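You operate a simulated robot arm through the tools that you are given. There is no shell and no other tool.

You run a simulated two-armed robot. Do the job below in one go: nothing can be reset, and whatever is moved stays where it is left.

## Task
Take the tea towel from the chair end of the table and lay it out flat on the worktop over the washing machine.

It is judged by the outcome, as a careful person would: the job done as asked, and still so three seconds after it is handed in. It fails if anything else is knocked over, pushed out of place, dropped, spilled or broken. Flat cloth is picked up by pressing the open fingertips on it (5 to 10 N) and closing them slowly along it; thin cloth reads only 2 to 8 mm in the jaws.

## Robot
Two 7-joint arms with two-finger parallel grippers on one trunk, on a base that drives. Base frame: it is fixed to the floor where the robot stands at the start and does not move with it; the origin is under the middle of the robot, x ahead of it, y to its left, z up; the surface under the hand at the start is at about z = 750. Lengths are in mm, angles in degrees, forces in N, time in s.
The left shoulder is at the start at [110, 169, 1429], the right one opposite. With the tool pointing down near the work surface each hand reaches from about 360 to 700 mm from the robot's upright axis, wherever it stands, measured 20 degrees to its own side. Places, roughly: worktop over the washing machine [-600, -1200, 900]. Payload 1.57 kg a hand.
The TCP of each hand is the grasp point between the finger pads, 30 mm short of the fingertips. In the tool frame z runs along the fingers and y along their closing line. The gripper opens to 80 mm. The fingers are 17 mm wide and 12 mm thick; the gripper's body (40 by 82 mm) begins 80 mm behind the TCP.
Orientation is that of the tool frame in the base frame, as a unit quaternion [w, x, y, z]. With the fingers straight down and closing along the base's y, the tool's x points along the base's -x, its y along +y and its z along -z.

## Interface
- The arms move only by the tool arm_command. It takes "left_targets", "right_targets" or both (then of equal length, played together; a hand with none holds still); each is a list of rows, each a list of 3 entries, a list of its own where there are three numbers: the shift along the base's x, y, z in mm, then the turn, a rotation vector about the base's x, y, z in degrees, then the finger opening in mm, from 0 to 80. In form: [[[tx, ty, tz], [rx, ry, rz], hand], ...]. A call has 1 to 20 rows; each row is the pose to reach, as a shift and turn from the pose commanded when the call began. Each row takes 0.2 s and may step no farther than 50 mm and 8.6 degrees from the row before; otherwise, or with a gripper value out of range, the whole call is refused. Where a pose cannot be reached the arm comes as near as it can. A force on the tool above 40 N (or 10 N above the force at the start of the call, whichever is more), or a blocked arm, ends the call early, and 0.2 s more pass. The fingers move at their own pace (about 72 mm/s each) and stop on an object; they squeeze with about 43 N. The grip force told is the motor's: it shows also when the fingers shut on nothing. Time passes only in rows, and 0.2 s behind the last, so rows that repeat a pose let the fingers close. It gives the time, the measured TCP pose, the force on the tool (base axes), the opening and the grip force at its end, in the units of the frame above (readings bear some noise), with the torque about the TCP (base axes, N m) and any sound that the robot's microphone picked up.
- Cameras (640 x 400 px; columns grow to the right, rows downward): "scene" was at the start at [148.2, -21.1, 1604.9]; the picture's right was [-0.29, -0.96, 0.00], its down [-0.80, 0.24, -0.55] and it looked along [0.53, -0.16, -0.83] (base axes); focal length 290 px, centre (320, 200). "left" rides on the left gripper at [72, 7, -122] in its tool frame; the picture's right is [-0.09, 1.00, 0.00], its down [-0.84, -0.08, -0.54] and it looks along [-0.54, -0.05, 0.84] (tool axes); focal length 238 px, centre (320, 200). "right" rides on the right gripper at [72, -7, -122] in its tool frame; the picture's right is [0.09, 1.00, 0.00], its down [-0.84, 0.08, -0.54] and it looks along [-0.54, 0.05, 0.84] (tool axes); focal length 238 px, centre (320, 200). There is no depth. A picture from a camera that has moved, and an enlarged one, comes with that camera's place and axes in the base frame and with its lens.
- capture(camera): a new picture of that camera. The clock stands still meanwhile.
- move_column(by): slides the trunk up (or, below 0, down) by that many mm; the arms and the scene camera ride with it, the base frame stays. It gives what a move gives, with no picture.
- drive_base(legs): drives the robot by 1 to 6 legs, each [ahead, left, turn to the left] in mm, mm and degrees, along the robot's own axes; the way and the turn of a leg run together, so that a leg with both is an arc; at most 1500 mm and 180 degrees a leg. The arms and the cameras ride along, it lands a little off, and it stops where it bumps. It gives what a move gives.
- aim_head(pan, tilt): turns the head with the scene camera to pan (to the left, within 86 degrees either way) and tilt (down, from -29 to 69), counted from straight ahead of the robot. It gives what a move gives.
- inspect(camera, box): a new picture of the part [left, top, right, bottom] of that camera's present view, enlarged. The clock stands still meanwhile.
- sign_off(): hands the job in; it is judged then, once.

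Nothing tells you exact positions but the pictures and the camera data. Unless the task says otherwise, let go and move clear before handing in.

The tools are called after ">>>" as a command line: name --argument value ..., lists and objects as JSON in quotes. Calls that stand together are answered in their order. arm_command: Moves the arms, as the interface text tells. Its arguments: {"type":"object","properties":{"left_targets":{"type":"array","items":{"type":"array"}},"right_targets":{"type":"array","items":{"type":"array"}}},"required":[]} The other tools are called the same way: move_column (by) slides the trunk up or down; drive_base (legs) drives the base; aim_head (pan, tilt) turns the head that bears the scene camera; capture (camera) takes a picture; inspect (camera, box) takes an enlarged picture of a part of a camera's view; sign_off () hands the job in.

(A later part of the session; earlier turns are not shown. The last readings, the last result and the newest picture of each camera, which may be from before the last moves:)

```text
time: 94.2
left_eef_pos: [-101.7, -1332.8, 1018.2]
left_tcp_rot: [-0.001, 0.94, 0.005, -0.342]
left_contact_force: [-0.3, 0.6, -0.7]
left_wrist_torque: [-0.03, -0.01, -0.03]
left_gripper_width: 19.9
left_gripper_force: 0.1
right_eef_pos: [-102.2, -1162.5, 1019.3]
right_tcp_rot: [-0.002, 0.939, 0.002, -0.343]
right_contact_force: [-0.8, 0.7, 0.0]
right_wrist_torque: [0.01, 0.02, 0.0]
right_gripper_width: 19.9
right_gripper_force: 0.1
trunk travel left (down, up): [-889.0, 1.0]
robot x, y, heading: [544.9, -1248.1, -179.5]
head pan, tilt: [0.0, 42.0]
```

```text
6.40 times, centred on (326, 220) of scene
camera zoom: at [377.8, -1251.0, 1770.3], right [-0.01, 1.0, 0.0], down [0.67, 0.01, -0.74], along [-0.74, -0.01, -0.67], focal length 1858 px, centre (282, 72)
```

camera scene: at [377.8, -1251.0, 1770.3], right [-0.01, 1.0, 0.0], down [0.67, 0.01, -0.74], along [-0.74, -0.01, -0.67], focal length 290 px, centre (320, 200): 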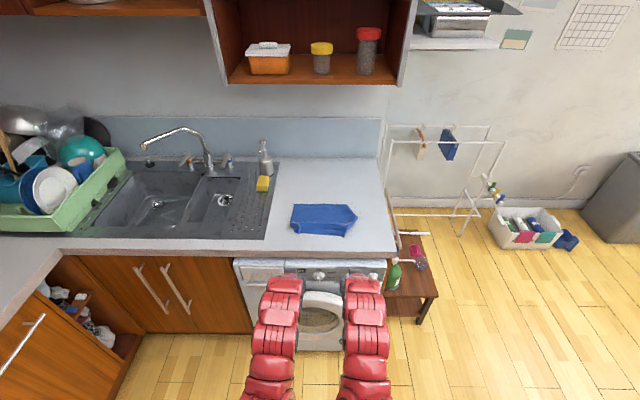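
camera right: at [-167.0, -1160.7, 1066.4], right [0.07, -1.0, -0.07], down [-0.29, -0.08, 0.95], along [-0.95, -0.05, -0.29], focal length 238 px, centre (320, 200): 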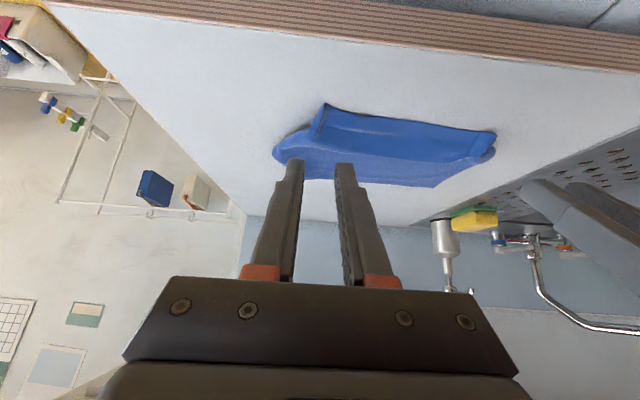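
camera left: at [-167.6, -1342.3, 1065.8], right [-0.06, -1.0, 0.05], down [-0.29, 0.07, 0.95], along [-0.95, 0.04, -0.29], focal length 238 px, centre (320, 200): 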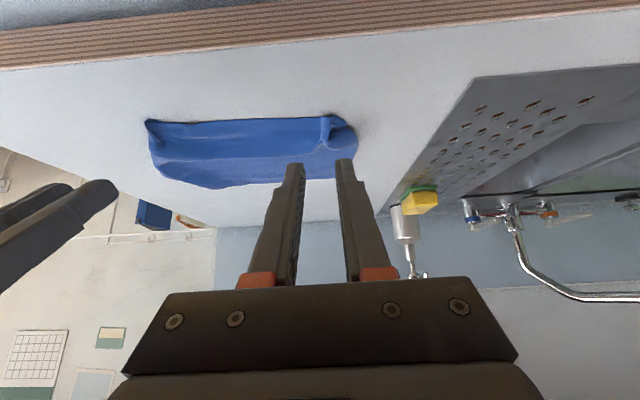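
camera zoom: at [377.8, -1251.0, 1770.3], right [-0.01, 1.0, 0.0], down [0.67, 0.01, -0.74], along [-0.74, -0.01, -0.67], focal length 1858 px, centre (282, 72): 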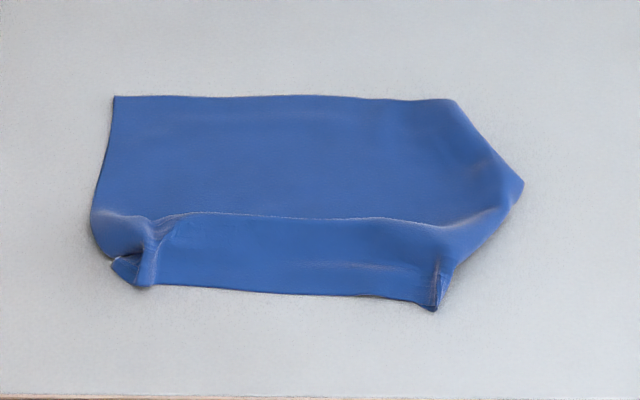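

Now I can see it properly: the sheet is mostly flat, but both near corners have puckers from the grip and the far right corner is folded under. I'll turn the fingers straight down and go back in to tidy these corners.

>>> arm_command --left_targets '[[[0, 0, 10], [0, -8, 0], 20], [[0, 0, 20], [0, -16, 0], 20], [[0, 0, 30], [0, -24, 0], 20], [[0, 0, 40], [0, -32, 0], 20], [[0, 0, 40], [0, -40, 0], 20], [[0, 0, 40], [0, -40, 0], 20]]' --right_targets '[[[0, 0, 10], [0, -8, 0], 20], [[0, 0, 20], [0, -16, 0], 20], [[0, 0, 30], [0, -24, 0], 20], [[0, 0, 40], [0, -32, 0], 20], [[0, 0, 40], [0, -40, 0], 20], [[0, 0, 40], [0, -40, 0], 20]]'

>>> drive_base --legs '[[300, 0, 0]]'

>>> capture --camera "left"

>>> capture --camera "right"

>>> inspect --camera "scene" --box '[220, 150, 440, 340]'

```text
time: 95.6
left_eef_pos: [-100.6, -1334.0, 1057.7]
left_tcp_rot: [0.001, 1.0, 0.005, 0.0]
left_contact_force: [-0.7, -1.0, 0.5]
left_wrist_torque: [-0.02, 0.05, 0.02]
left_gripper_width: 20.0
left_gripper_force: 0.0
right_eef_pos: [-100.4, -1163.1, 1060.3]
right_tcp_rot: [-0.002, 1.0, 0.002, -0.001]
right_contact_force: [0.2, 0.1, -0.3]
right_wrist_torque: [0.01, 0.03, 0.0]
right_gripper_width: 20.0
right_gripper_force: 0.1
trunk travel left (down, up): [-889.0, 1.0]
robot x, y, heading: [545.8, -1248.2, -179.2]
head pan, tilt: [0.0, 42.0]
```

```text
time: 97.6
left_eef_pos: [-399.9, -1340.2, 1058.8]
left_tcp_rot: [0.001, 1.0, 0.006, -0.001]
left_contact_force: [0.4, -0.1, 0.6]
left_wrist_torque: [0.04, 0.05, 0.0]
left_gripper_width: 20.1
left_gripper_force: 0.1
right_eef_pos: [-401.3, -1170.2, 1060.8]
right_tcp_rot: [-0.001, 1.0, 0.006, -0.002]
right_contact_force: [-0.3, -0.7, 0.4]
right_wrist_torque: [0.0, 0.0, 0.01]
right_gripper_width: 20.0
right_gripper_force: 0.0
trunk travel left (down, up): [-889.0, 1.0]
robot x, y, heading: [243.8, -1251.0, -179.1]
head pan, tilt: [0.0, 42.0]
```

```text
taken
camera left: at [-327.9, -1346.9, 1180.2], right [-0.08, -1.0, 0.0], down [-0.84, 0.07, 0.54], along [-0.54, 0.04, -0.84], focal length 238 px, centre (320, 200)
```

left: 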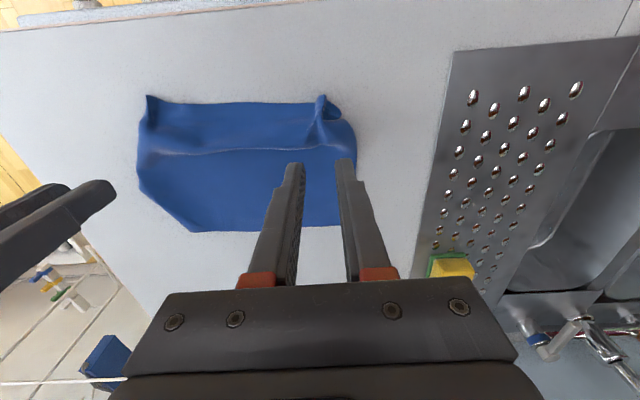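

```text
taken
camera right: at [-328.2, -1165.2, 1181.9], right [0.1, -0.99, 0.0], down [-0.83, -0.09, 0.55], along [-0.54, -0.05, -0.84], focal length 238 px, centre (320, 200)
```

right: 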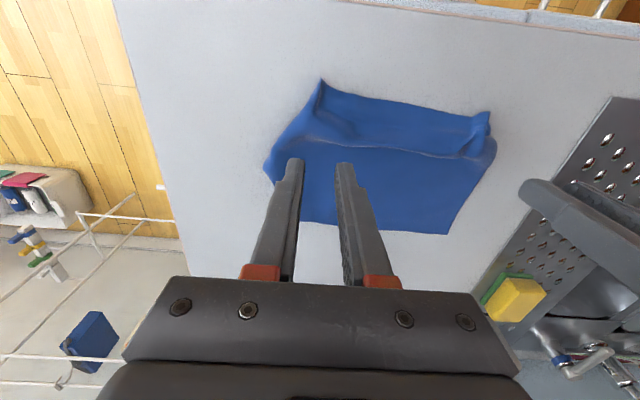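

```text
2.11 times, centred on (330, 245) of scene
camera zoom: at [80.4, -1256.2, 1770.7], right [-0.02, 1.0, 0.0], down [0.67, 0.01, -0.74], along [-0.74, -0.01, -0.67], focal length 611 px, centre (299, 105)
```

zoom: 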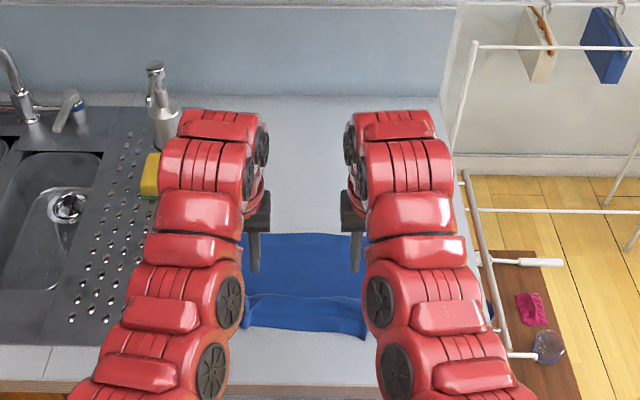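

>>> inspect --camera "left" --box '[120, 70, 400, 245]'

>>> inspect --camera "right" --box '[240, 60, 520, 235]'

```text
2.29 times, centred on (260, 158) of left
camera zoom: at [-327.9, -1346.9, 1180.2], right [-0.08, -1.0, 0.0], down [-0.84, 0.07, 0.54], along [-0.54, 0.04, -0.84], focal length 545 px, centre (457, 297)
```

zoom: 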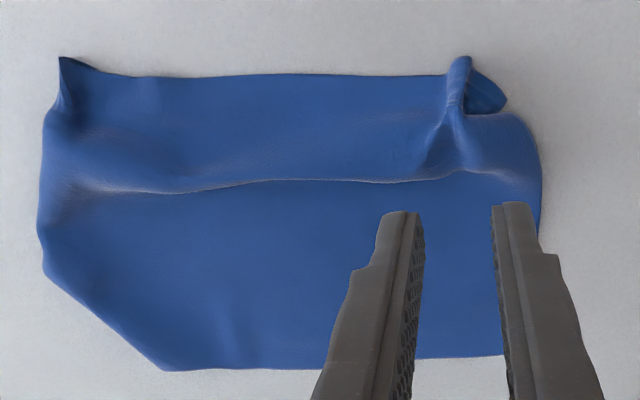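

```text
2.29 times, centred on (380, 148) of right
camera zoom: at [-328.2, -1165.2, 1181.9], right [0.1, -0.99, 0.0], down [-0.83, -0.09, 0.55], along [-0.54, -0.05, -0.84], focal length 545 px, centre (183, 320)
```

zoom: 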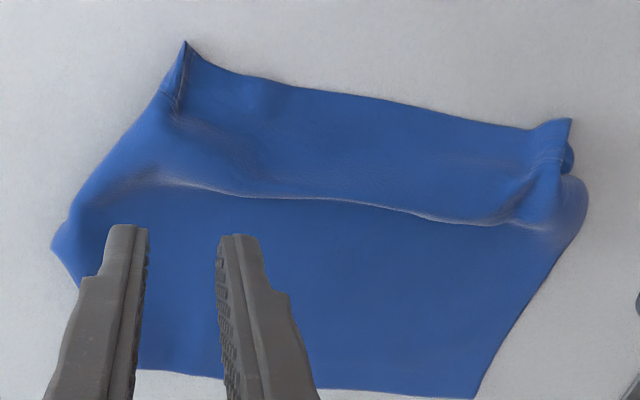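

Between them the views show a ridge across the near third, a pucker at each near corner from the grip, and the far right corner folded under. I'll turn the right hand a quarter turn so it can pinch the near right corner across its edge, then lift and re-lay that side outward.

>>> arm_command --right_targets '[[[0, 2, 0], [0, 0, 8.2], 20], [[0, 4, 0], [0, 0, 16.4], 20], [[0, 6, 0], [0, 0, 24.6], 20], [[0, 8, 0], [0, 0, 32.8], 20], [[0, 10, 0], [0, 0, 41], 20], [[0, 10, 0], [0, 0, 49.2], 20], [[0, 10, 0], [0, 0, 57.4], 20], [[0, 10, 0], [0, 0, 65.6], 20], [[0, 10, 0], [0, 0, 73.8], 20], [[0, 10, 0], [0, 0, 82], 20], [[0, 10, 0], [0, 0, 90], 20]]'

>>> capture --camera "right"

>>> capture --camera "left"

```text
time: 100.0
left_eef_pos: [-401.3, -1340.8, 1057.9]
left_tcp_rot: [0.0, 1.0, 0.007, -0.001]
left_contact_force: [0.3, 0.1, 0.5]
left_wrist_torque: [0.01, -0.01, 0.02]
left_gripper_width: 20.1
left_gripper_force: 0.0
right_eef_pos: [-401.2, -1160.7, 1059.7]
right_tcp_rot: [0.0, 0.703, 0.711, -0.002]
right_contact_force: [0.4, 0.2, 0.0]
right_wrist_torque: [0.01, 0.01, 0.02]
right_gripper_width: 20.1
right_gripper_force: 0.0
trunk travel left (down, up): [-889.0, 1.0]
robot x, y, heading: [241.9, -1256.0, -178.9]
head pan, tilt: [0.0, 42.0]
```

```text
taken
camera right: at [-408.5, -1090.5, 1181.3], right [0.99, 0.1, 0.0], down [0.09, -0.83, 0.54], along [0.05, -0.54, -0.84], focal length 238 px, centre (320, 200)
```

right: 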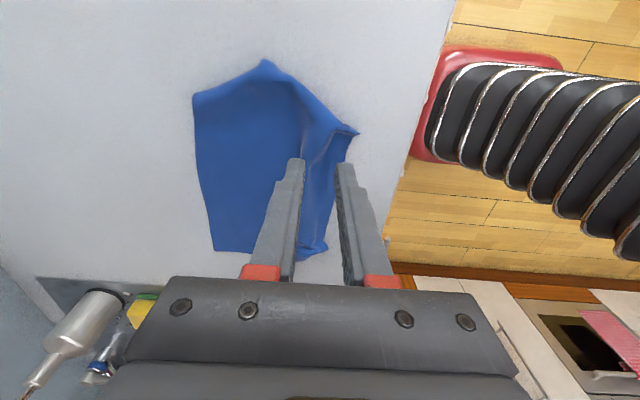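

```text
taken
camera left: at [-329.1, -1346.9, 1179.5], right [-0.08, -1.0, 0.0], down [-0.84, 0.07, 0.54], along [-0.54, 0.04, -0.84], focal length 238 px, centre (320, 200)
```

left: 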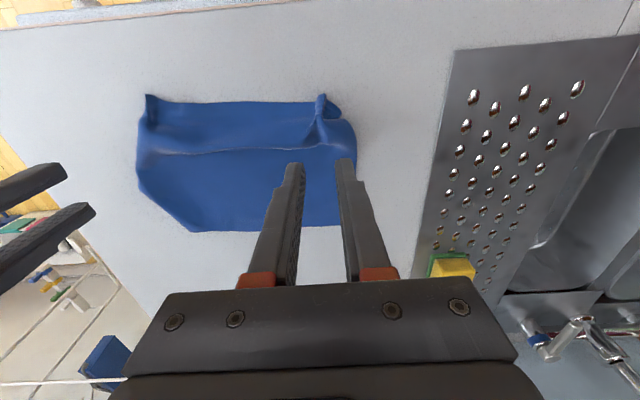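

>>> inspect --camera "right" --box '[180, 50, 380, 260]'

```text
1.90 times, centred on (280, 155) of right
camera zoom: at [-408.5, -1090.5, 1181.3], right [0.99, 0.1, 0.0], down [0.09, -0.83, 0.54], along [0.05, -0.54, -0.84], focal length 454 px, centre (396, 286)
```

zoom: 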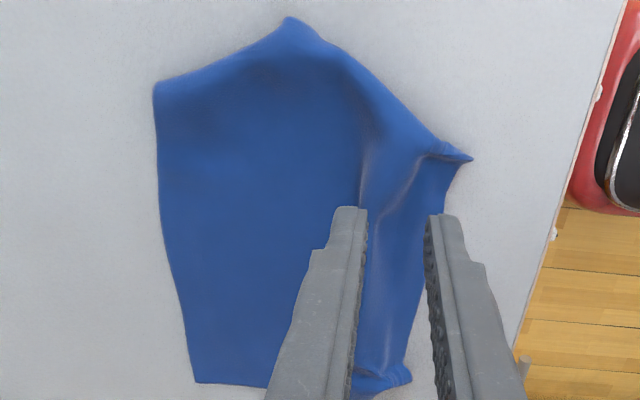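

The quarter turn works, and this grip (pinching across the edge right at each corner) would hold the towel as a flat sheet with no side folds. So I'll turn the left hand likewise, re-grip the two near corners and re-lay the whole towel cleanly.

>>> arm_command --left_targets '[[[0, -2, 0], [0, 0, -8.2], 26], [[0, -4, 0], [0, 0, -16.4], 26], [[0, -6, 0], [0, 0, -24.6], 26], [[0, -8, 0], [0, 0, -32.8], 26], [[0, -10, 0], [0, 0, -41], 26], [[0, -12, 0], [0, 0, -49.2], 26], [[0, -14, 0], [0, 0, -57.4], 26], [[0, -16, 0], [0, 0, -65.6], 26], [[0, -18, 0], [0, 0, -73.8], 26], [[0, -19, 0], [0, 0, -82], 26], [[0, -19, 0], [0, 0, -90.5], 26]]' --right_targets '[[[0, 0, -10], [0, 0, 0], 26], [[0, 0, -20], [0, 0, 0], 26], [[0, 0, -30], [0, 0, 0], 26], [[0, 0, -40], [0, 0, 0], 26], [[0, 0, -50], [0, 0, 0], 26], [[0, 0, -60], [0, 0, 0], 26], [[0, 0, -70], [0, 0, 0], 26], [[0, 0, -80], [0, 0, 0], 26], [[0, 0, -90], [0, 0, 0], 26], [[0, 0, -96], [0, 0, 0], 26], [[0, 0, -100], [0, 0, 0], 26]]'

>>> inspect --camera "right" --box '[180, 50, 440, 260]'

>>> inspect --camera "left" --box '[180, 50, 480, 260]'

```text
time: 102.4
left_eef_pos: [-401.2, -1360.1, 1057.5]
left_tcp_rot: [0.0, 0.708, -0.706, -0.001]
left_contact_force: [0.7, -0.7, 0.2]
left_wrist_torque: [0.01, 0.0, 0.01]
left_gripper_width: 26.1
left_gripper_force: 0.0
right_eef_pos: [-401.6, -1160.9, 961.4]
right_tcp_rot: [0.0, 0.704, 0.71, -0.001]
right_contact_force: [0.3, -0.3, 0.5]
right_wrist_torque: [-0.06, -0.02, -0.01]
right_gripper_width: 26.0
right_gripper_force: 0.0
trunk travel left (down, up): [-889.0, 1.0]
robot x, y, heading: [242.8, -1251.9, -179.0]
head pan, tilt: [0.0, 42.0]
```

```text
1.90 times, centred on (310, 155) of right
camera zoom: at [-408.6, -1089.4, 1081.3], right [0.99, 0.1, 0.0], down [0.09, -0.83, 0.54], along [0.05, -0.54, -0.84], focal length 454 px, centre (339, 286)
```

zoom: 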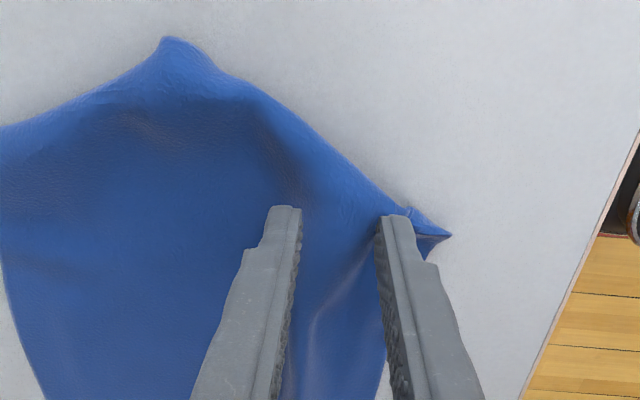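

```text
1.90 times, centred on (330, 155) of left
camera zoom: at [-407.7, -1432.8, 1179.5], right [-1.0, 0.09, 0.0], down [0.08, 0.84, 0.54], along [0.05, 0.54, -0.84], focal length 454 px, centre (301, 286)
```

zoom: 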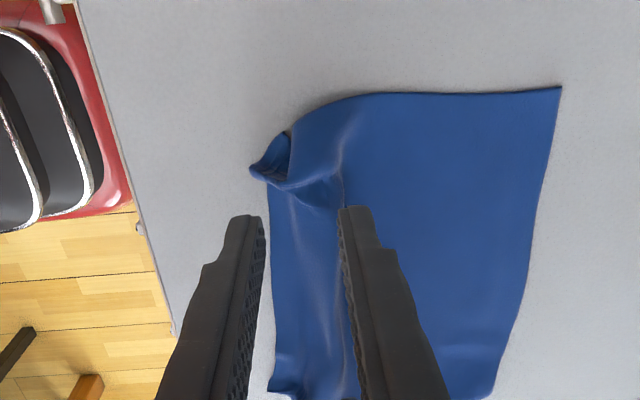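

>>> arm_command --left_targets '[[[0, 0, -20], [0, 0, 0], 26], [[-2, 0, -40], [0, 0, 0], 26], [[-3, 0, -60], [0, 0, 0], 26], [[-3, 0, -80], [0, 0, 0], 26], [[-3, 0, -97], [0, 0, 0], 26], [[-3, 0, -105], [0, 0, 0], 26], [[-3, 0, -110], [0, 0, 0], 26]]' --right_targets '[[[0, 0, 0], [0, 0, 0], 26], [[0, 0, 0], [0, 0, 0], 26], [[0, 0, 0], [0, 0, 0], 26], [[0, 0, 0], [0, 0, 0], 26], [[0, 0, -4], [0, 0, 0], 26], [[0, 0, -8], [0, 0, 0], 26], [[0, 0, -14], [0, 0, 0], 26]]'

>>> inspect --camera "right" --box '[180, 50, 440, 260]'

>>> inspect --camera "left" --box '[180, 50, 480, 260]'

```text
time: 104.0
left_eef_pos: [-404.0, -1359.6, 947.9]
left_tcp_rot: [0.0, 0.709, -0.705, -0.001]
left_contact_force: [1.0, 0.7, -0.5]
left_wrist_torque: [0.03, -0.02, 0.01]
left_gripper_width: 26.1
left_gripper_force: 0.1
right_eef_pos: [-402.1, -1161.8, 945.8]
right_tcp_rot: [0.0, 0.703, 0.711, -0.002]
right_contact_force: [0.1, -1.1, -0.3]
right_wrist_torque: [0.01, -0.01, 0.02]
right_gripper_width: 26.0
right_gripper_force: 0.0
trunk travel left (down, up): [-889.0, 1.0]
robot x, y, heading: [241.1, -1255.2, -179.1]
head pan, tilt: [0.0, 42.0]
```

```text
1.90 times, centred on (310, 155) of right
camera zoom: at [-408.6, -1089.7, 1066.9], right [0.99, 0.1, 0.0], down [0.09, -0.83, 0.54], along [0.05, -0.54, -0.84], focal length 454 px, centre (339, 286)
```

zoom: 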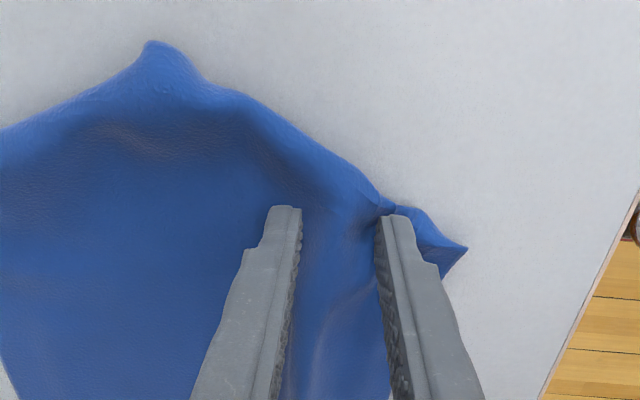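

```text
1.90 times, centred on (330, 155) of left
camera zoom: at [-410.2, -1432.4, 1069.4], right [-1.0, 0.09, 0.0], down [0.07, 0.84, 0.54], along [0.05, 0.54, -0.84], focal length 454 px, centre (301, 286)
```

zoom: 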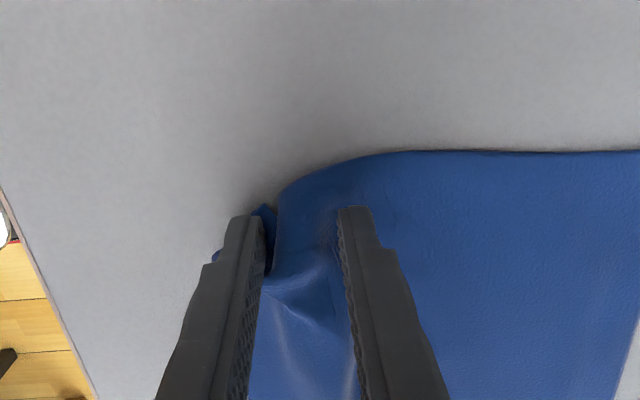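

>>> arm_command --left_targets '[[[0, 0, -2], [0, 0, 0], 26], [[0, 0, -4], [0, 0, 0], 26], [[0, 0, -6], [0, 0, 0], 26], [[0, 0, -6], [0, 0, 0], 26]]' --right_targets '[[[0, 0, -1], [0, 0, 0], 26], [[0, 0, -3], [0, 0, 0], 26], [[0, 0, -4], [0, 0, 0], 26], [[0, 0, -4], [0, 0, 0], 26]]'

```text
time: 105.0
left_eef_pos: [-404.5, -1359.4, 942.7]
left_tcp_rot: [0.001, 0.709, -0.705, -0.001]
left_contact_force: [-0.4, 0.1, 0.8]
left_wrist_torque: [0.01, 0.0, 0.01]
left_gripper_width: 25.8
left_gripper_force: 0.0
right_eef_pos: [-402.2, -1160.7, 942.1]
right_tcp_rot: [0.0, 0.703, 0.711, -0.002]
right_contact_force: [0.7, 1.3, 1.2]
right_wrist_torque: [0.05, 0.02, -0.03]
right_gripper_width: 26.0
right_gripper_force: 0.0
trunk travel left (down, up): [-889.0, 1.0]
robot x, y, heading: [240.9, -1253.5, -178.9]
head pan, tilt: [0.0, 42.0]
```

>>> arm_command --left_targets '[[[0, 0, -1], [0, 0, 0], 26], [[0, 0, -2], [0, 0, 0], 26], [[0, 0, -2], [0, 0, 0], 26]]' --right_targets '[[[0, 0, -1], [0, 0, 0], 26], [[0, 0, -2], [0, 0, 0], 26], [[0, 0, -2], [0, 0, 0], 26]]'

```text
time: 105.8
left_eef_pos: [-403.0, -1358.5, 942.8]
left_tcp_rot: [0.001, 0.709, -0.705, -0.001]
left_contact_force: [-1.6, -0.9, 7.7]
left_wrist_torque: [0.03, -0.09, -0.01]
left_gripper_width: 25.2
left_gripper_force: 0.0
right_eef_pos: [-402.1, -1161.0, 942.2]
right_tcp_rot: [-0.002, 0.704, 0.711, -0.004]
right_contact_force: [-1.7, 1.7, 12.3]
right_wrist_torque: [0.07, 0.0, -0.01]
right_gripper_width: 25.9
right_gripper_force: 0.0
trunk travel left (down, up): [-889.0, 1.0]
robot x, y, heading: [243.8, -1255.2, -179.4]
head pan, tilt: [0.0, 42.0]
```

Contact is good on both (8 N and 12 N). Closing slowly.

>>> arm_command --left_targets '[[[0, 0, 0], [0, 0, 0], 23], [[0, 0, 0], [0, 0, 0], 20], [[0, 0, 0], [0, 0, 0], 17], [[0, 0, 0], [0, 0, 0], 14], [[0, 0, 0], [0, 0, 0], 11], [[0, 0, 0], [0, 0, 0], 8], [[0, 0, 0], [0, 0, 0], 5], [[0, 0, 0], [0, 0, 0], 2], [[0, 0, 0], [0, 0, 0], 0], [[0, 0, 0], [0, 0, 0], 0], [[0, 0, 0], [0, 0, 0], 0]]' --right_targets '[[[0, 0, 0.1], [0, 0, 0], 23], [[0, 0, 0.1], [0, 0, 0], 20], [[0, 0, 0.1], [0, 0, 0], 17], [[0, 0, 0.1], [0, 0, 0], 14], [[0, 0, 0.1], [0, 0, 0], 11], [[0, 0, 0.1], [0, 0, 0], 8], [[0, 0, 0.1], [0, 0, 0], 5], [[0, 0, 0.1], [0, 0, 0], 2], [[0, 0, 0.1], [0, 0, 0], 0], [[0, 0, 0.1], [0, 0, 0], 0], [[0, 0, 0.1], [0, 0, 0], 0]]'

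>>> inspect --camera "right" --box '[180, 50, 440, 260]'

>>> inspect --camera "left" --box '[180, 50, 480, 260]'

```text
time: 108.2
left_eef_pos: [-401.6, -1359.9, 942.1]
left_tcp_rot: [0.001, 0.709, -0.705, -0.002]
left_contact_force: [-0.2, -0.2, 7.5]
left_wrist_torque: [0.02, -0.07, 0.0]
left_gripper_width: 2.6
left_gripper_force: 24.4
right_eef_pos: [-400.2, -1160.3, 943.1]
right_tcp_rot: [-0.001, 0.704, 0.711, -0.004]
right_contact_force: [-2.1, -0.6, 20.7]
right_wrist_torque: [-0.01, 0.01, -0.01]
right_gripper_width: 2.4
right_gripper_force: 23.8
trunk travel left (down, up): [-889.0, 1.0]
robot x, y, heading: [244.9, -1250.6, -178.8]
head pan, tilt: [0.0, 42.0]
```

```text
1.90 times, centred on (310, 155) of right
camera zoom: at [-406.3, -1090.1, 1063.0], right [0.99, 0.1, -0.01], down [0.09, -0.83, 0.54], along [0.05, -0.54, -0.84], focal length 454 px, centre (339, 286)
```

zoom: 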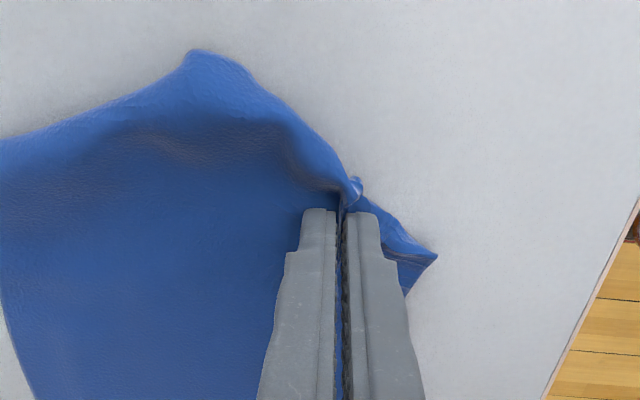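

```text
1.90 times, centred on (330, 155) of left
camera zoom: at [-407.7, -1432.7, 1063.2], right [-1.0, 0.09, 0.0], down [0.07, 0.84, 0.54], along [0.04, 0.54, -0.84], focal length 454 px, centre (301, 286)
```

zoom: 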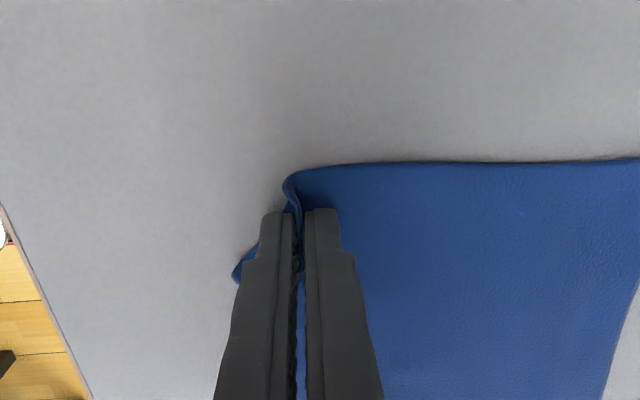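

Both grips are right at the side edges now. Lifting slowly, then spreading the hands to pull the held edge straight.

>>> arm_command --left_targets '[[[0, 0, 12], [0, 0, 0], 0], [[0, 0, 25], [0, 0, 0], 0], [[0, -4, 40], [0, 0, 0], 0], [[0, -8, 55], [0, 0, 0], 0], [[0, -12, 70], [0, 0, 0], 0], [[0, -16, 85], [0, 0, 0], 0], [[0, -18, 100], [0, 0, 0], 0], [[0, -20, 120], [0, 0, 0], 0], [[0, -20, 140], [0, 0, 0], 0], [[0, -20, 160], [0, 0, 0], 0]]' --right_targets '[[[0, 0, 12], [0, 0, 0], 0], [[0, 0, 25], [0, 0, 0], 0], [[0, 4, 40], [0, 0, 0], 0], [[0, 8, 55], [0, 0, 0], 0], [[0, 12, 70], [0, 0, 0], 0], [[0, 16, 85], [0, 0, 0], 0], [[0, 18, 100], [0, 0, 0], 0], [[0, 20, 120], [0, 0, 0], 0], [[0, 20, 140], [0, 0, 0], 0], [[0, 20, 160], [0, 0, 0], 0]]'

>>> capture --camera "right"

>>> capture --camera "left"

>>> inspect --camera "scene" --box '[220, 150, 440, 340]'

```text
time: 110.4
left_eef_pos: [-402.0, -1376.3, 1098.3]
left_tcp_rot: [0.003, -0.706, 0.708, 0.004]
left_contact_force: [-0.1, 31.7, -0.1]
left_wrist_torque: [0.83, 0.03, -0.01]
left_gripper_width: 2.6
left_gripper_force: 24.0
right_eef_pos: [-402.7, -1144.4, 1101.1]
right_tcp_rot: [0.003, 0.702, 0.713, -0.005]
right_contact_force: [0.5, -32.5, -0.2]
right_wrist_torque: [-0.79, 0.0, 0.01]
right_gripper_width: 2.1
right_gripper_force: 23.8
trunk travel left (down, up): [-889.0, 1.0]
robot x, y, heading: [240.5, -1251.0, -179.1]
head pan, tilt: [0.0, 42.0]
```

```text
taken
camera right: at [-409.6, -1072.2, 1221.7], right [0.99, 0.11, -0.01], down [0.09, -0.83, 0.55], along [0.06, -0.55, -0.83], focal length 238 px, centre (320, 200)
```

right: 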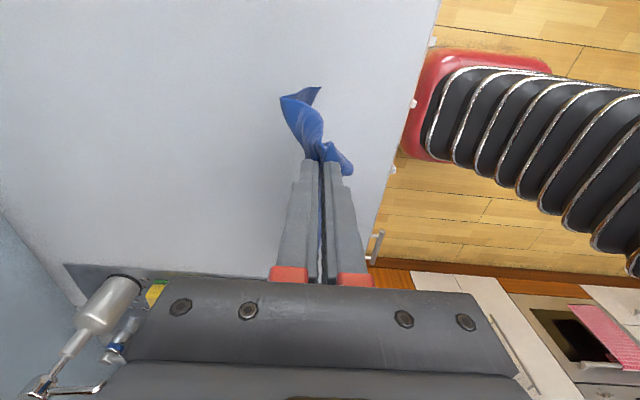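

```text
taken
camera left: at [-409.7, -1450.1, 1220.6], right [-1.0, 0.09, 0.0], down [0.08, 0.83, 0.55], along [0.05, 0.55, -0.84], focal length 238 px, centre (320, 200)
```

left: 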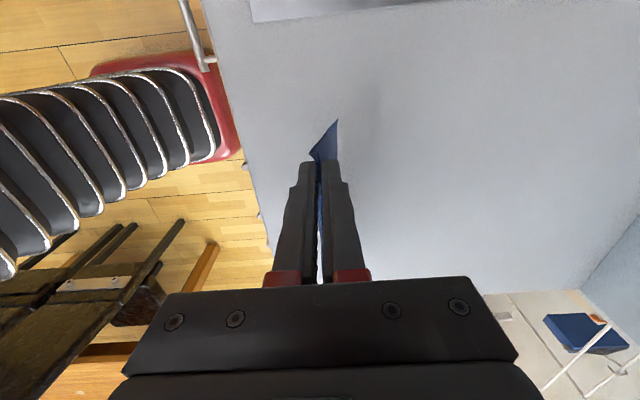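

```text
2.11 times, centred on (330, 245) of scene
camera zoom: at [79.4, -1256.0, 1770.5], right [-0.02, 1.0, 0.0], down [0.67, 0.01, -0.74], along [-0.74, -0.01, -0.67], focal length 611 px, centre (299, 105)
```

zoom: 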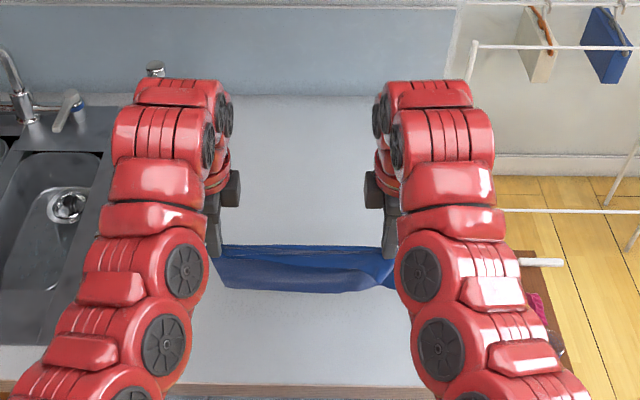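

The held edge is pulled taut (32 N), so I'll relax it a few millimetres, then raise and extend towards the back of the worktop.

>>> arm_command --left_targets '[[[0, 3, 8], [0, 0, 0], 0], [[-5, 4, 16], [0, 0, 0], 0], [[-12, 4, 24], [0, 0, 0], 0], [[-20, 4, 32], [0, 0, 0], 0], [[-30, 4, 40], [0, 0, 0], 0], [[-40, 4, 45], [0, 0, 0], 0]]' --right_targets '[[[0, -3, 8], [0, 0, 0], 0], [[-5, -4, 16], [0, 0, 0], 0], [[-12, -4, 24], [0, 0, 0], 0], [[-20, -4, 32], [0, 0, 0], 0], [[-30, -4, 38], [0, 0, 0], 0], [[-40, -4, 43], [0, 0, 0], 0]]'

>>> capture --camera "right"

>>> capture --camera "left"

>>> inspect --camera "scene" --box '[220, 150, 440, 340]'

```text
time: 111.8
left_eef_pos: [-445.7, -1375.7, 1144.0]
left_tcp_rot: [0.0, 0.709, -0.705, -0.001]
left_contact_force: [-0.4, 21.8, -1.0]
left_wrist_torque: [0.58, -0.04, -0.03]
left_gripper_width: 2.8
left_gripper_force: 23.7
right_eef_pos: [-445.0, -1145.6, 1141.1]
right_tcp_rot: [0.001, 0.703, 0.711, -0.002]
right_contact_force: [0.9, -21.9, -0.9]
right_wrist_torque: [-0.61, 0.0, -0.01]
right_gripper_width: 2.3
right_gripper_force: 23.4
trunk travel left (down, up): [-889.0, 1.0]
robot x, y, heading: [241.4, -1252.4, -179.1]
head pan, tilt: [0.0, 42.0]
```

```text
taken
camera right: at [-450.9, -1074.5, 1262.4], right [0.99, 0.1, 0.0], down [0.09, -0.83, 0.55], along [0.05, -0.54, -0.84], focal length 238 px, centre (320, 200)
```

right: 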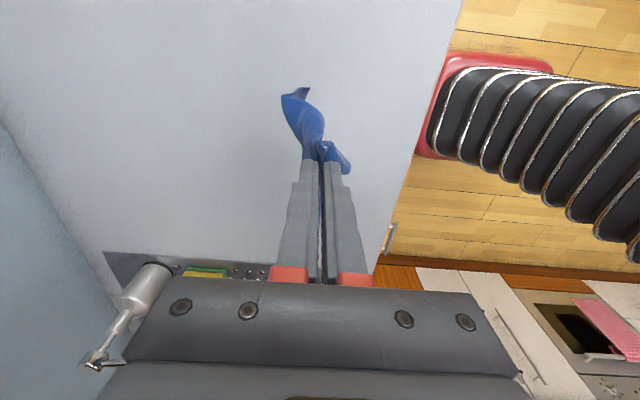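

```text
taken
camera left: at [-451.7, -1447.9, 1265.8], right [-1.0, 0.09, 0.0], down [0.07, 0.84, 0.54], along [0.05, 0.54, -0.84], focal length 238 px, centre (320, 200)
```

left: 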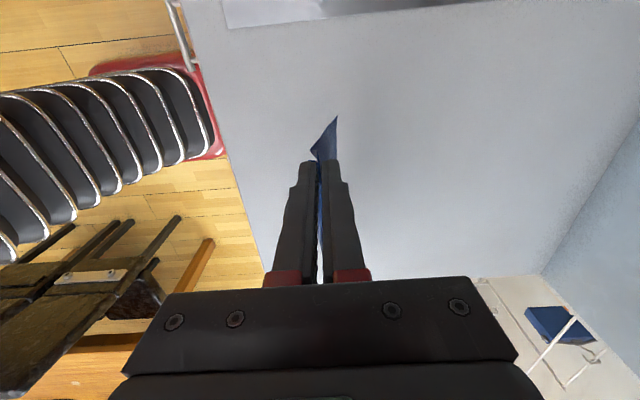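

```text
2.11 times, centred on (330, 245) of scene
camera zoom: at [77.6, -1256.1, 1770.3], right [-0.02, 1.0, 0.0], down [0.67, 0.01, -0.74], along [-0.74, -0.01, -0.67], focal length 611 px, centre (299, 105)
```

zoom: 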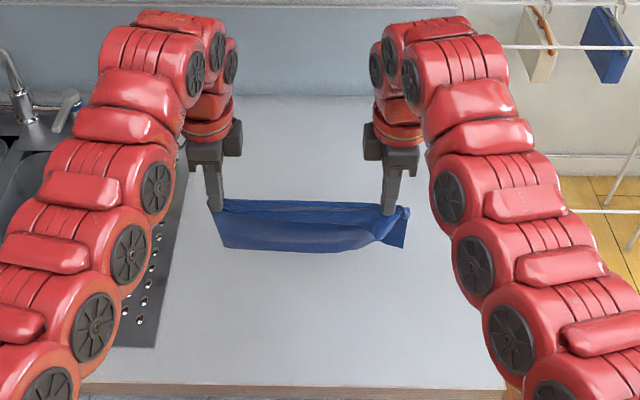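

The towel now hangs as a flat sheet with a straight edge, about 130 mm below the fingers. Since that needs less height, I can go under the cupboard line. I'll lower a bit and drive in.

>>> arm_command --left_targets '[[[0, 1, -10], [0, 0, 0], 0], [[0, 2, -20], [0, 0, 0], 0], [[0, 2, -30], [0, 0, 0], 0], [[0, 2, -40], [0, 0, 0], 0], [[0, 2, -50], [0, 0, 0], 0]]' --right_targets '[[[0, -1, -10], [0, 0, 0], 0], [[0, -2, -20], [0, 0, 0], 0], [[0, -2, -30], [0, 0, 0], 0], [[0, -2, -40], [0, 0, 0], 0], [[0, -2, -48], [0, 0, 0], 0]]'

>>> drive_base --legs '[[120, 0, 0]]'

>>> aim_head --pan 0 --tilt 50

>>> capture --camera "scene"

>>> capture --camera "right"

>>> capture --camera "left"

```text
time: 113.0
left_eef_pos: [-444.9, -1373.6, 1094.6]
left_tcp_rot: [-0.001, 0.709, -0.705, -0.001]
left_contact_force: [-0.5, 16.1, -0.1]
left_wrist_torque: [0.42, -0.01, 0.03]
left_gripper_width: 2.7
left_gripper_force: 23.8
right_eef_pos: [-443.4, -1146.3, 1095.1]
right_tcp_rot: [0.0, 0.704, 0.711, -0.002]
right_contact_force: [-0.1, -15.9, -0.1]
right_wrist_torque: [-0.42, -0.01, -0.03]
right_gripper_width: 2.0
right_gripper_force: 23.3
trunk travel left (down, up): [-889.0, 1.0]
robot x, y, heading: [243.3, -1254.0, -178.9]
head pan, tilt: [0.0, 42.0]
```

```text
time: 114.3
left_eef_pos: [-562.9, -1376.9, 1095.6]
left_tcp_rot: [0.0, 0.709, -0.705, 0.0]
left_contact_force: [0.2, 15.2, 0.5]
left_wrist_torque: [0.43, 0.0, -0.01]
left_gripper_width: 2.6
left_gripper_force: 23.9
right_eef_pos: [-562.7, -1149.0, 1095.4]
right_tcp_rot: [0.0, 0.703, 0.711, -0.003]
right_contact_force: [-0.4, -14.1, -0.6]
right_wrist_torque: [-0.39, 0.03, 0.01]
right_gripper_width: 2.3
right_gripper_force: 23.2
trunk travel left (down, up): [-889.0, 1.0]
robot x, y, heading: [124.1, -1257.7, -178.9]
head pan, tilt: [0.0, 42.0]
```

```text
time: 115.0
left_eef_pos: [-564.8, -1375.0, 1093.4]
left_tcp_rot: [-0.001, 0.708, -0.706, -0.002]
left_contact_force: [0.6, 11.5, 0.3]
left_wrist_torque: [0.31, 0.0, -0.01]
left_gripper_width: 2.6
left_gripper_force: 24.0
right_eef_pos: [-563.4, -1150.2, 1095.0]
right_tcp_rot: [0.002, 0.703, 0.712, -0.003]
right_contact_force: [0.2, -10.8, 0.4]
right_wrist_torque: [-0.28, -0.04, 0.04]
right_gripper_width: 2.2
right_gripper_force: 23.6
trunk travel left (down, up): [-889.0, 1.0]
robot x, y, heading: [125.2, -1256.5, -179.4]
head pan, tilt: [0.0, 50.0]
```

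```text
taken
camera scene: at [-35.5, -1258.3, 1759.1], right [-0.02, 1.0, 0.0], down [0.77, 0.01, -0.64], along [-0.64, -0.01, -0.77], focal length 290 px, centre (320, 200)
```

scene: 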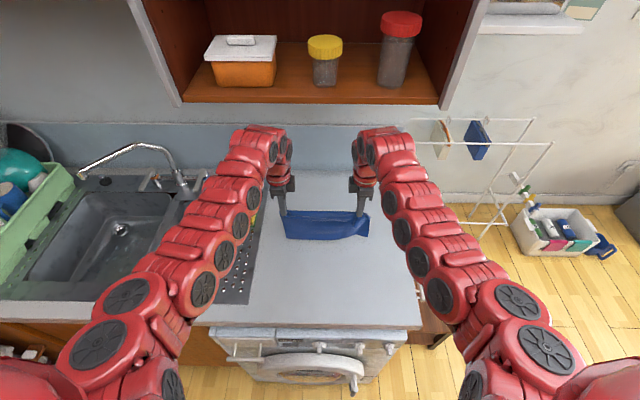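

```text
taken
camera right: at [-570.1, -1079.2, 1215.8], right [0.99, 0.1, 0.0], down [0.09, -0.83, 0.55], along [0.06, -0.54, -0.84], focal length 238 px, centre (320, 200)
```

right: 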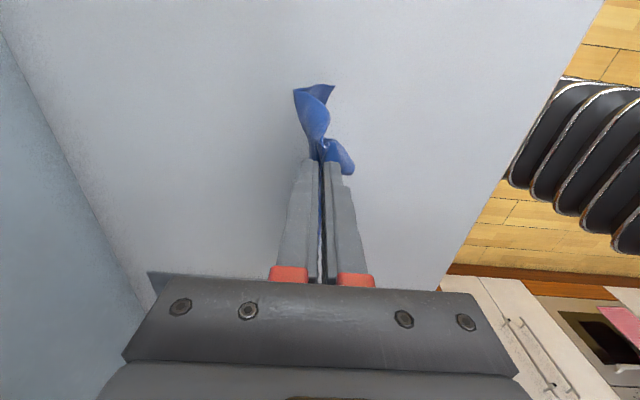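

```text
taken
camera left: at [-571.1, -1448.2, 1215.8], right [-1.0, 0.09, 0.0], down [0.07, 0.84, 0.54], along [0.05, 0.54, -0.84], focal length 238 px, centre (320, 200)
```

left: 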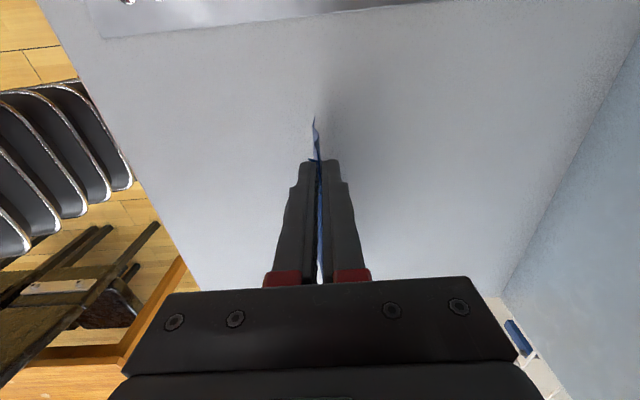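

The sheet is over the back of the clear area. Laying it down now in one motion: drawing back from before contact, in two stages with a check between.

>>> arm_command --left_targets '[[[4, 0, -6], [0, 0, 0], 0], [[10, 0, -12], [0, 0, 0], 0], [[17, 0, -18], [0, 0, 0], 0], [[25, 0, -23], [0, 0, 0], 0], [[35, 0, -27], [0, 0, 0], 0], [[45, 0, -31], [0, 0, 0], 0], [[55, 0, -36], [0, 0, 0], 0], [[65, 0, -42], [0, 0, 0], 0]]' --right_targets '[[[4, 0, -6], [0, 0, 0], 0], [[10, 0, -12], [0, 0, 0], 0], [[17, 0, -18], [0, 0, 0], 0], [[25, 0, -23], [0, 0, 0], 0], [[35, 0, -27], [0, 0, 0], 0], [[45, 0, -31], [0, 0, 0], 0], [[55, 0, -36], [0, 0, 0], 0], [[65, 0, -42], [0, 0, 0], 0]]'

>>> inspect --camera "scene" --box '[220, 130, 440, 320]'

>>> capture --camera "right"

>>> capture --camera "left"

```text
time: 116.8
left_eef_pos: [-498.5, -1373.9, 1053.5]
left_tcp_rot: [0.0, 0.709, -0.705, 0.0]
left_contact_force: [0.2, 7.9, 1.0]
left_wrist_torque: [0.27, 0.04, -0.01]
left_gripper_width: 2.7
left_gripper_force: 24.4
right_eef_pos: [-496.9, -1149.1, 1053.2]
right_tcp_rot: [0.002, 0.703, 0.712, -0.004]
right_contact_force: [0.0, -9.5, -0.5]
right_wrist_torque: [-0.24, 0.0, -0.02]
right_gripper_width: 2.4
right_gripper_force: 23.5
trunk travel left (down, up): [-889.0, 1.0]
robot x, y, heading: [121.4, -1256.3, -178.9]
head pan, tilt: [0.0, 50.0]
```

```text
2.11 times, centred on (330, 225) of scene
camera zoom: at [-33.4, -1256.6, 1759.3], right [-0.02, 1.0, 0.0], down [0.77, 0.01, -0.64], along [-0.64, -0.01, -0.77], focal length 611 px, centre (299, 147)
```

zoom: 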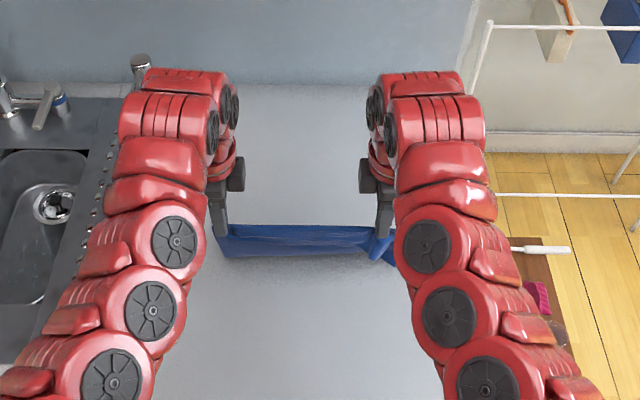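

```text
taken
camera right: at [-504.3, -1077.9, 1174.6], right [0.99, 0.1, 0.0], down [0.09, -0.83, 0.55], along [0.05, -0.54, -0.84], focal length 238 px, centre (320, 200)
```

right: 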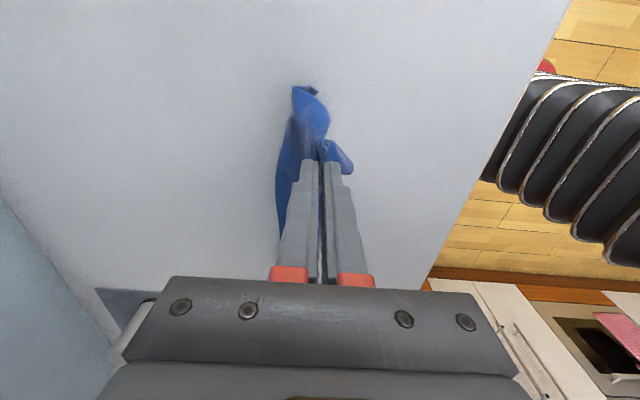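

```text
taken
camera left: at [-504.2, -1446.7, 1174.3], right [-1.0, 0.09, 0.0], down [0.07, 0.83, 0.55], along [0.05, 0.54, -0.84], focal length 238 px, centre (320, 200)
```

left: 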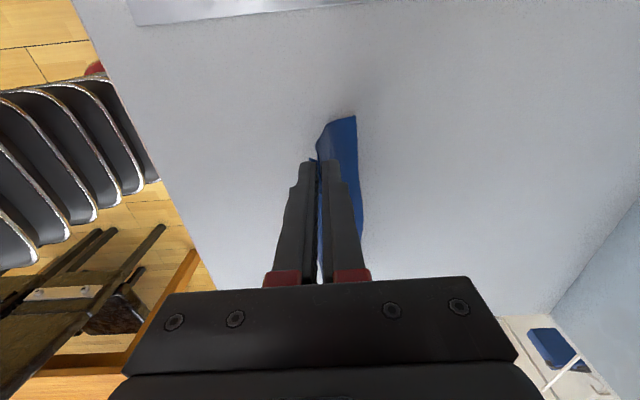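

It trails away cleanly on both sides. Second stage.

>>> arm_command --left_targets '[[[10, 0, -6], [0, 0, 0], 0], [[21, 0, -13], [0, 0, 0], 0], [[32, 0, -21], [0, 0, 0], 0], [[42, 0, -30], [0, 0, 0], 0], [[51, 0, -39], [0, 0, 0], 0], [[59, 0, -48], [0, 0, 0], 0], [[66, 0, -57], [0, 0, 0], 0], [[72, 0, -66], [0, 0, 0], 0], [[78, 0, -75], [0, 0, 0], 0], [[82, 0, -84], [0, 0, 0], 0]]' --right_targets '[[[10, 0, -6], [0, 0, 0], 0], [[21, 0, -13], [0, 0, 0], 0], [[32, 0, -21], [0, 0, 0], 0], [[42, 0, -30], [0, 0, 0], 0], [[51, 0, -39], [0, 0, 0], 0], [[59, 0, -48], [0, 0, 0], 0], [[66, 0, -57], [0, 0, 0], 0], [[72, 0, -66], [0, 0, 0], 0], [[78, 0, -75], [0, 0, 0], 0], [[82, 0, -84], [0, 0, 0], 0]]'

>>> inspect --camera "scene" --box '[220, 130, 440, 320]'

>>> capture --camera "right"

>>> capture --camera "left"

```text
time: 119.0
left_eef_pos: [-416.1, -1375.5, 968.7]
left_tcp_rot: [0.0, 0.709, -0.706, -0.002]
left_contact_force: [0.7, 11.6, -0.6]
left_wrist_torque: [0.31, -0.02, 0.01]
left_gripper_width: 2.5
left_gripper_force: 24.0
right_eef_pos: [-415.2, -1150.0, 968.6]
right_tcp_rot: [0.001, 0.703, 0.711, -0.002]
right_contact_force: [0.3, -10.9, 0.4]
right_wrist_torque: [-0.29, 0.01, 0.0]
right_gripper_width: 2.0
right_gripper_force: 24.1
trunk travel left (down, up): [-889.0, 1.0]
robot x, y, heading: [121.6, -1253.0, -179.0]
head pan, tilt: [0.0, 50.0]
```

```text
2.11 times, centred on (330, 225) of scene
camera zoom: at [-34.2, -1258.1, 1759.2], right [-0.02, 1.0, 0.0], down [0.77, 0.01, -0.64], along [-0.64, -0.01, -0.77], focal length 611 px, centre (299, 147)
```

zoom: 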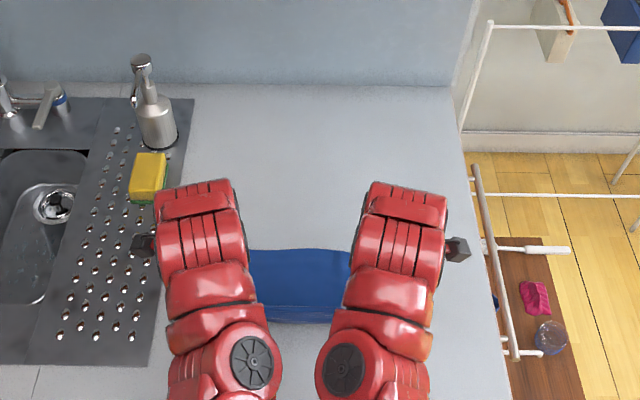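

```text
taken
camera right: at [-422.3, -1079.4, 1090.2], right [0.99, 0.1, 0.0], down [0.09, -0.83, 0.55], along [0.05, -0.54, -0.84], focal length 238 px, centre (320, 200)
```

right: 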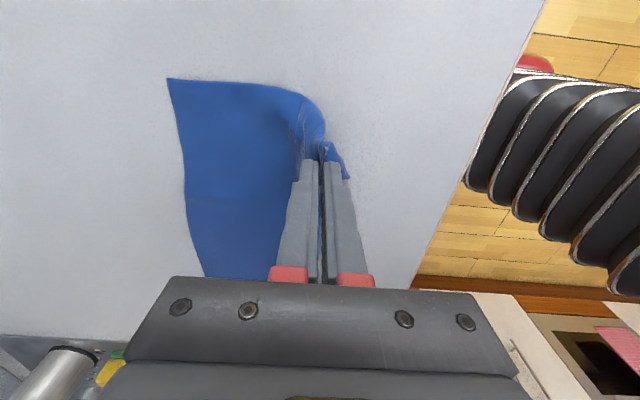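

```text
taken
camera left: at [-423.0, -1449.1, 1090.2], right [-1.0, 0.09, 0.0], down [0.07, 0.84, 0.54], along [0.05, 0.54, -0.84], focal length 238 px, centre (320, 200)
```

left: 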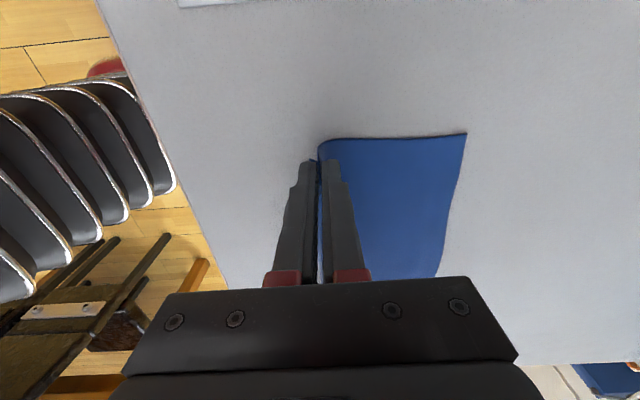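

All four edges look right now, including the far right corner. Bringing the held edge down and back to the surface.

>>> arm_command --left_targets '[[[5, 0, -6], [0, 0, 0], 0], [[10, 0, -12], [0, 0, 0], 0], [[14, 0, -17], [0, 0, 0], 0], [[18, 0, -21], [0, 0, 0], 0], [[22, 0, -23.5], [0, 0, 0], 0], [[26, 0, -24.5], [0, 0, 0], 0], [[30, 0, -24.5], [0, 0, 0], 0], [[30, 0, -24.5], [0, 0, 0], 0]]' --right_targets '[[[5, 0, -6], [0, 0, 0], 0], [[10, 0, -12], [0, 0, 0], 0], [[14, 0, -17], [0, 0, 0], 0], [[18, 0, -21], [0, 0, 0], 0], [[22, 0, -23.5], [0, 0, 0], 0], [[26, 0, -24.5], [0, 0, 0], 0], [[30, 0, -24.5], [0, 0, 0], 0], [[30, 0, -24.5], [0, 0, 0], 0]]'

>>> inspect --camera "scene" --box '[220, 130, 440, 320]'

>>> capture --camera "right"

>>> capture --camera "left"

```text
time: 120.8
left_eef_pos: [-387.2, -1375.8, 944.6]
left_tcp_rot: [0.0, 0.709, -0.705, -0.001]
left_contact_force: [-1.0, 12.5, 4.3]
left_wrist_torque: [0.35, 0.01, -0.01]
left_gripper_width: 2.8
left_gripper_force: 24.0
right_eef_pos: [-385.4, -1150.2, 944.6]
right_tcp_rot: [0.001, 0.704, 0.71, -0.002]
right_contact_force: [0.4, -13.5, 1.3]
right_wrist_torque: [-0.32, 0.02, 0.0]
right_gripper_width: 2.3
right_gripper_force: 23.7
trunk travel left (down, up): [-889.0, 1.0]
robot x, y, heading: [121.3, -1256.7, -178.8]
head pan, tilt: [0.0, 50.0]
```

```text
2.11 times, centred on (330, 225) of scene
camera zoom: at [-33.9, -1258.2, 1759.3], right [-0.02, 1.0, 0.0], down [0.77, 0.01, -0.64], along [-0.64, -0.01, -0.77], focal length 611 px, centre (299, 147)
```

zoom: 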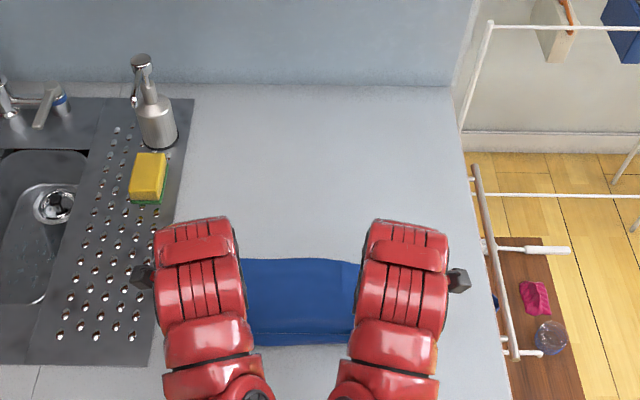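

```text
taken
camera right: at [-392.4, -1078.8, 1066.9], right [0.99, 0.1, 0.0], down [0.09, -0.83, 0.55], along [0.05, -0.54, -0.84], focal length 238 px, centre (320, 200)
```

right: 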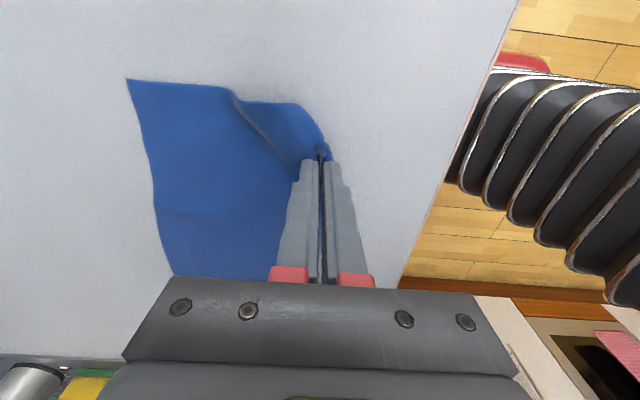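

```text
taken
camera left: at [-392.6, -1449.0, 1066.0], right [-1.0, 0.09, 0.0], down [0.07, 0.84, 0.54], along [0.05, 0.54, -0.84], focal length 238 px, centre (320, 200)
```

left: 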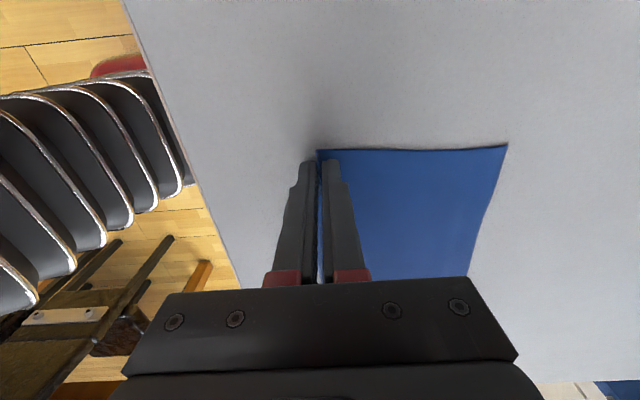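

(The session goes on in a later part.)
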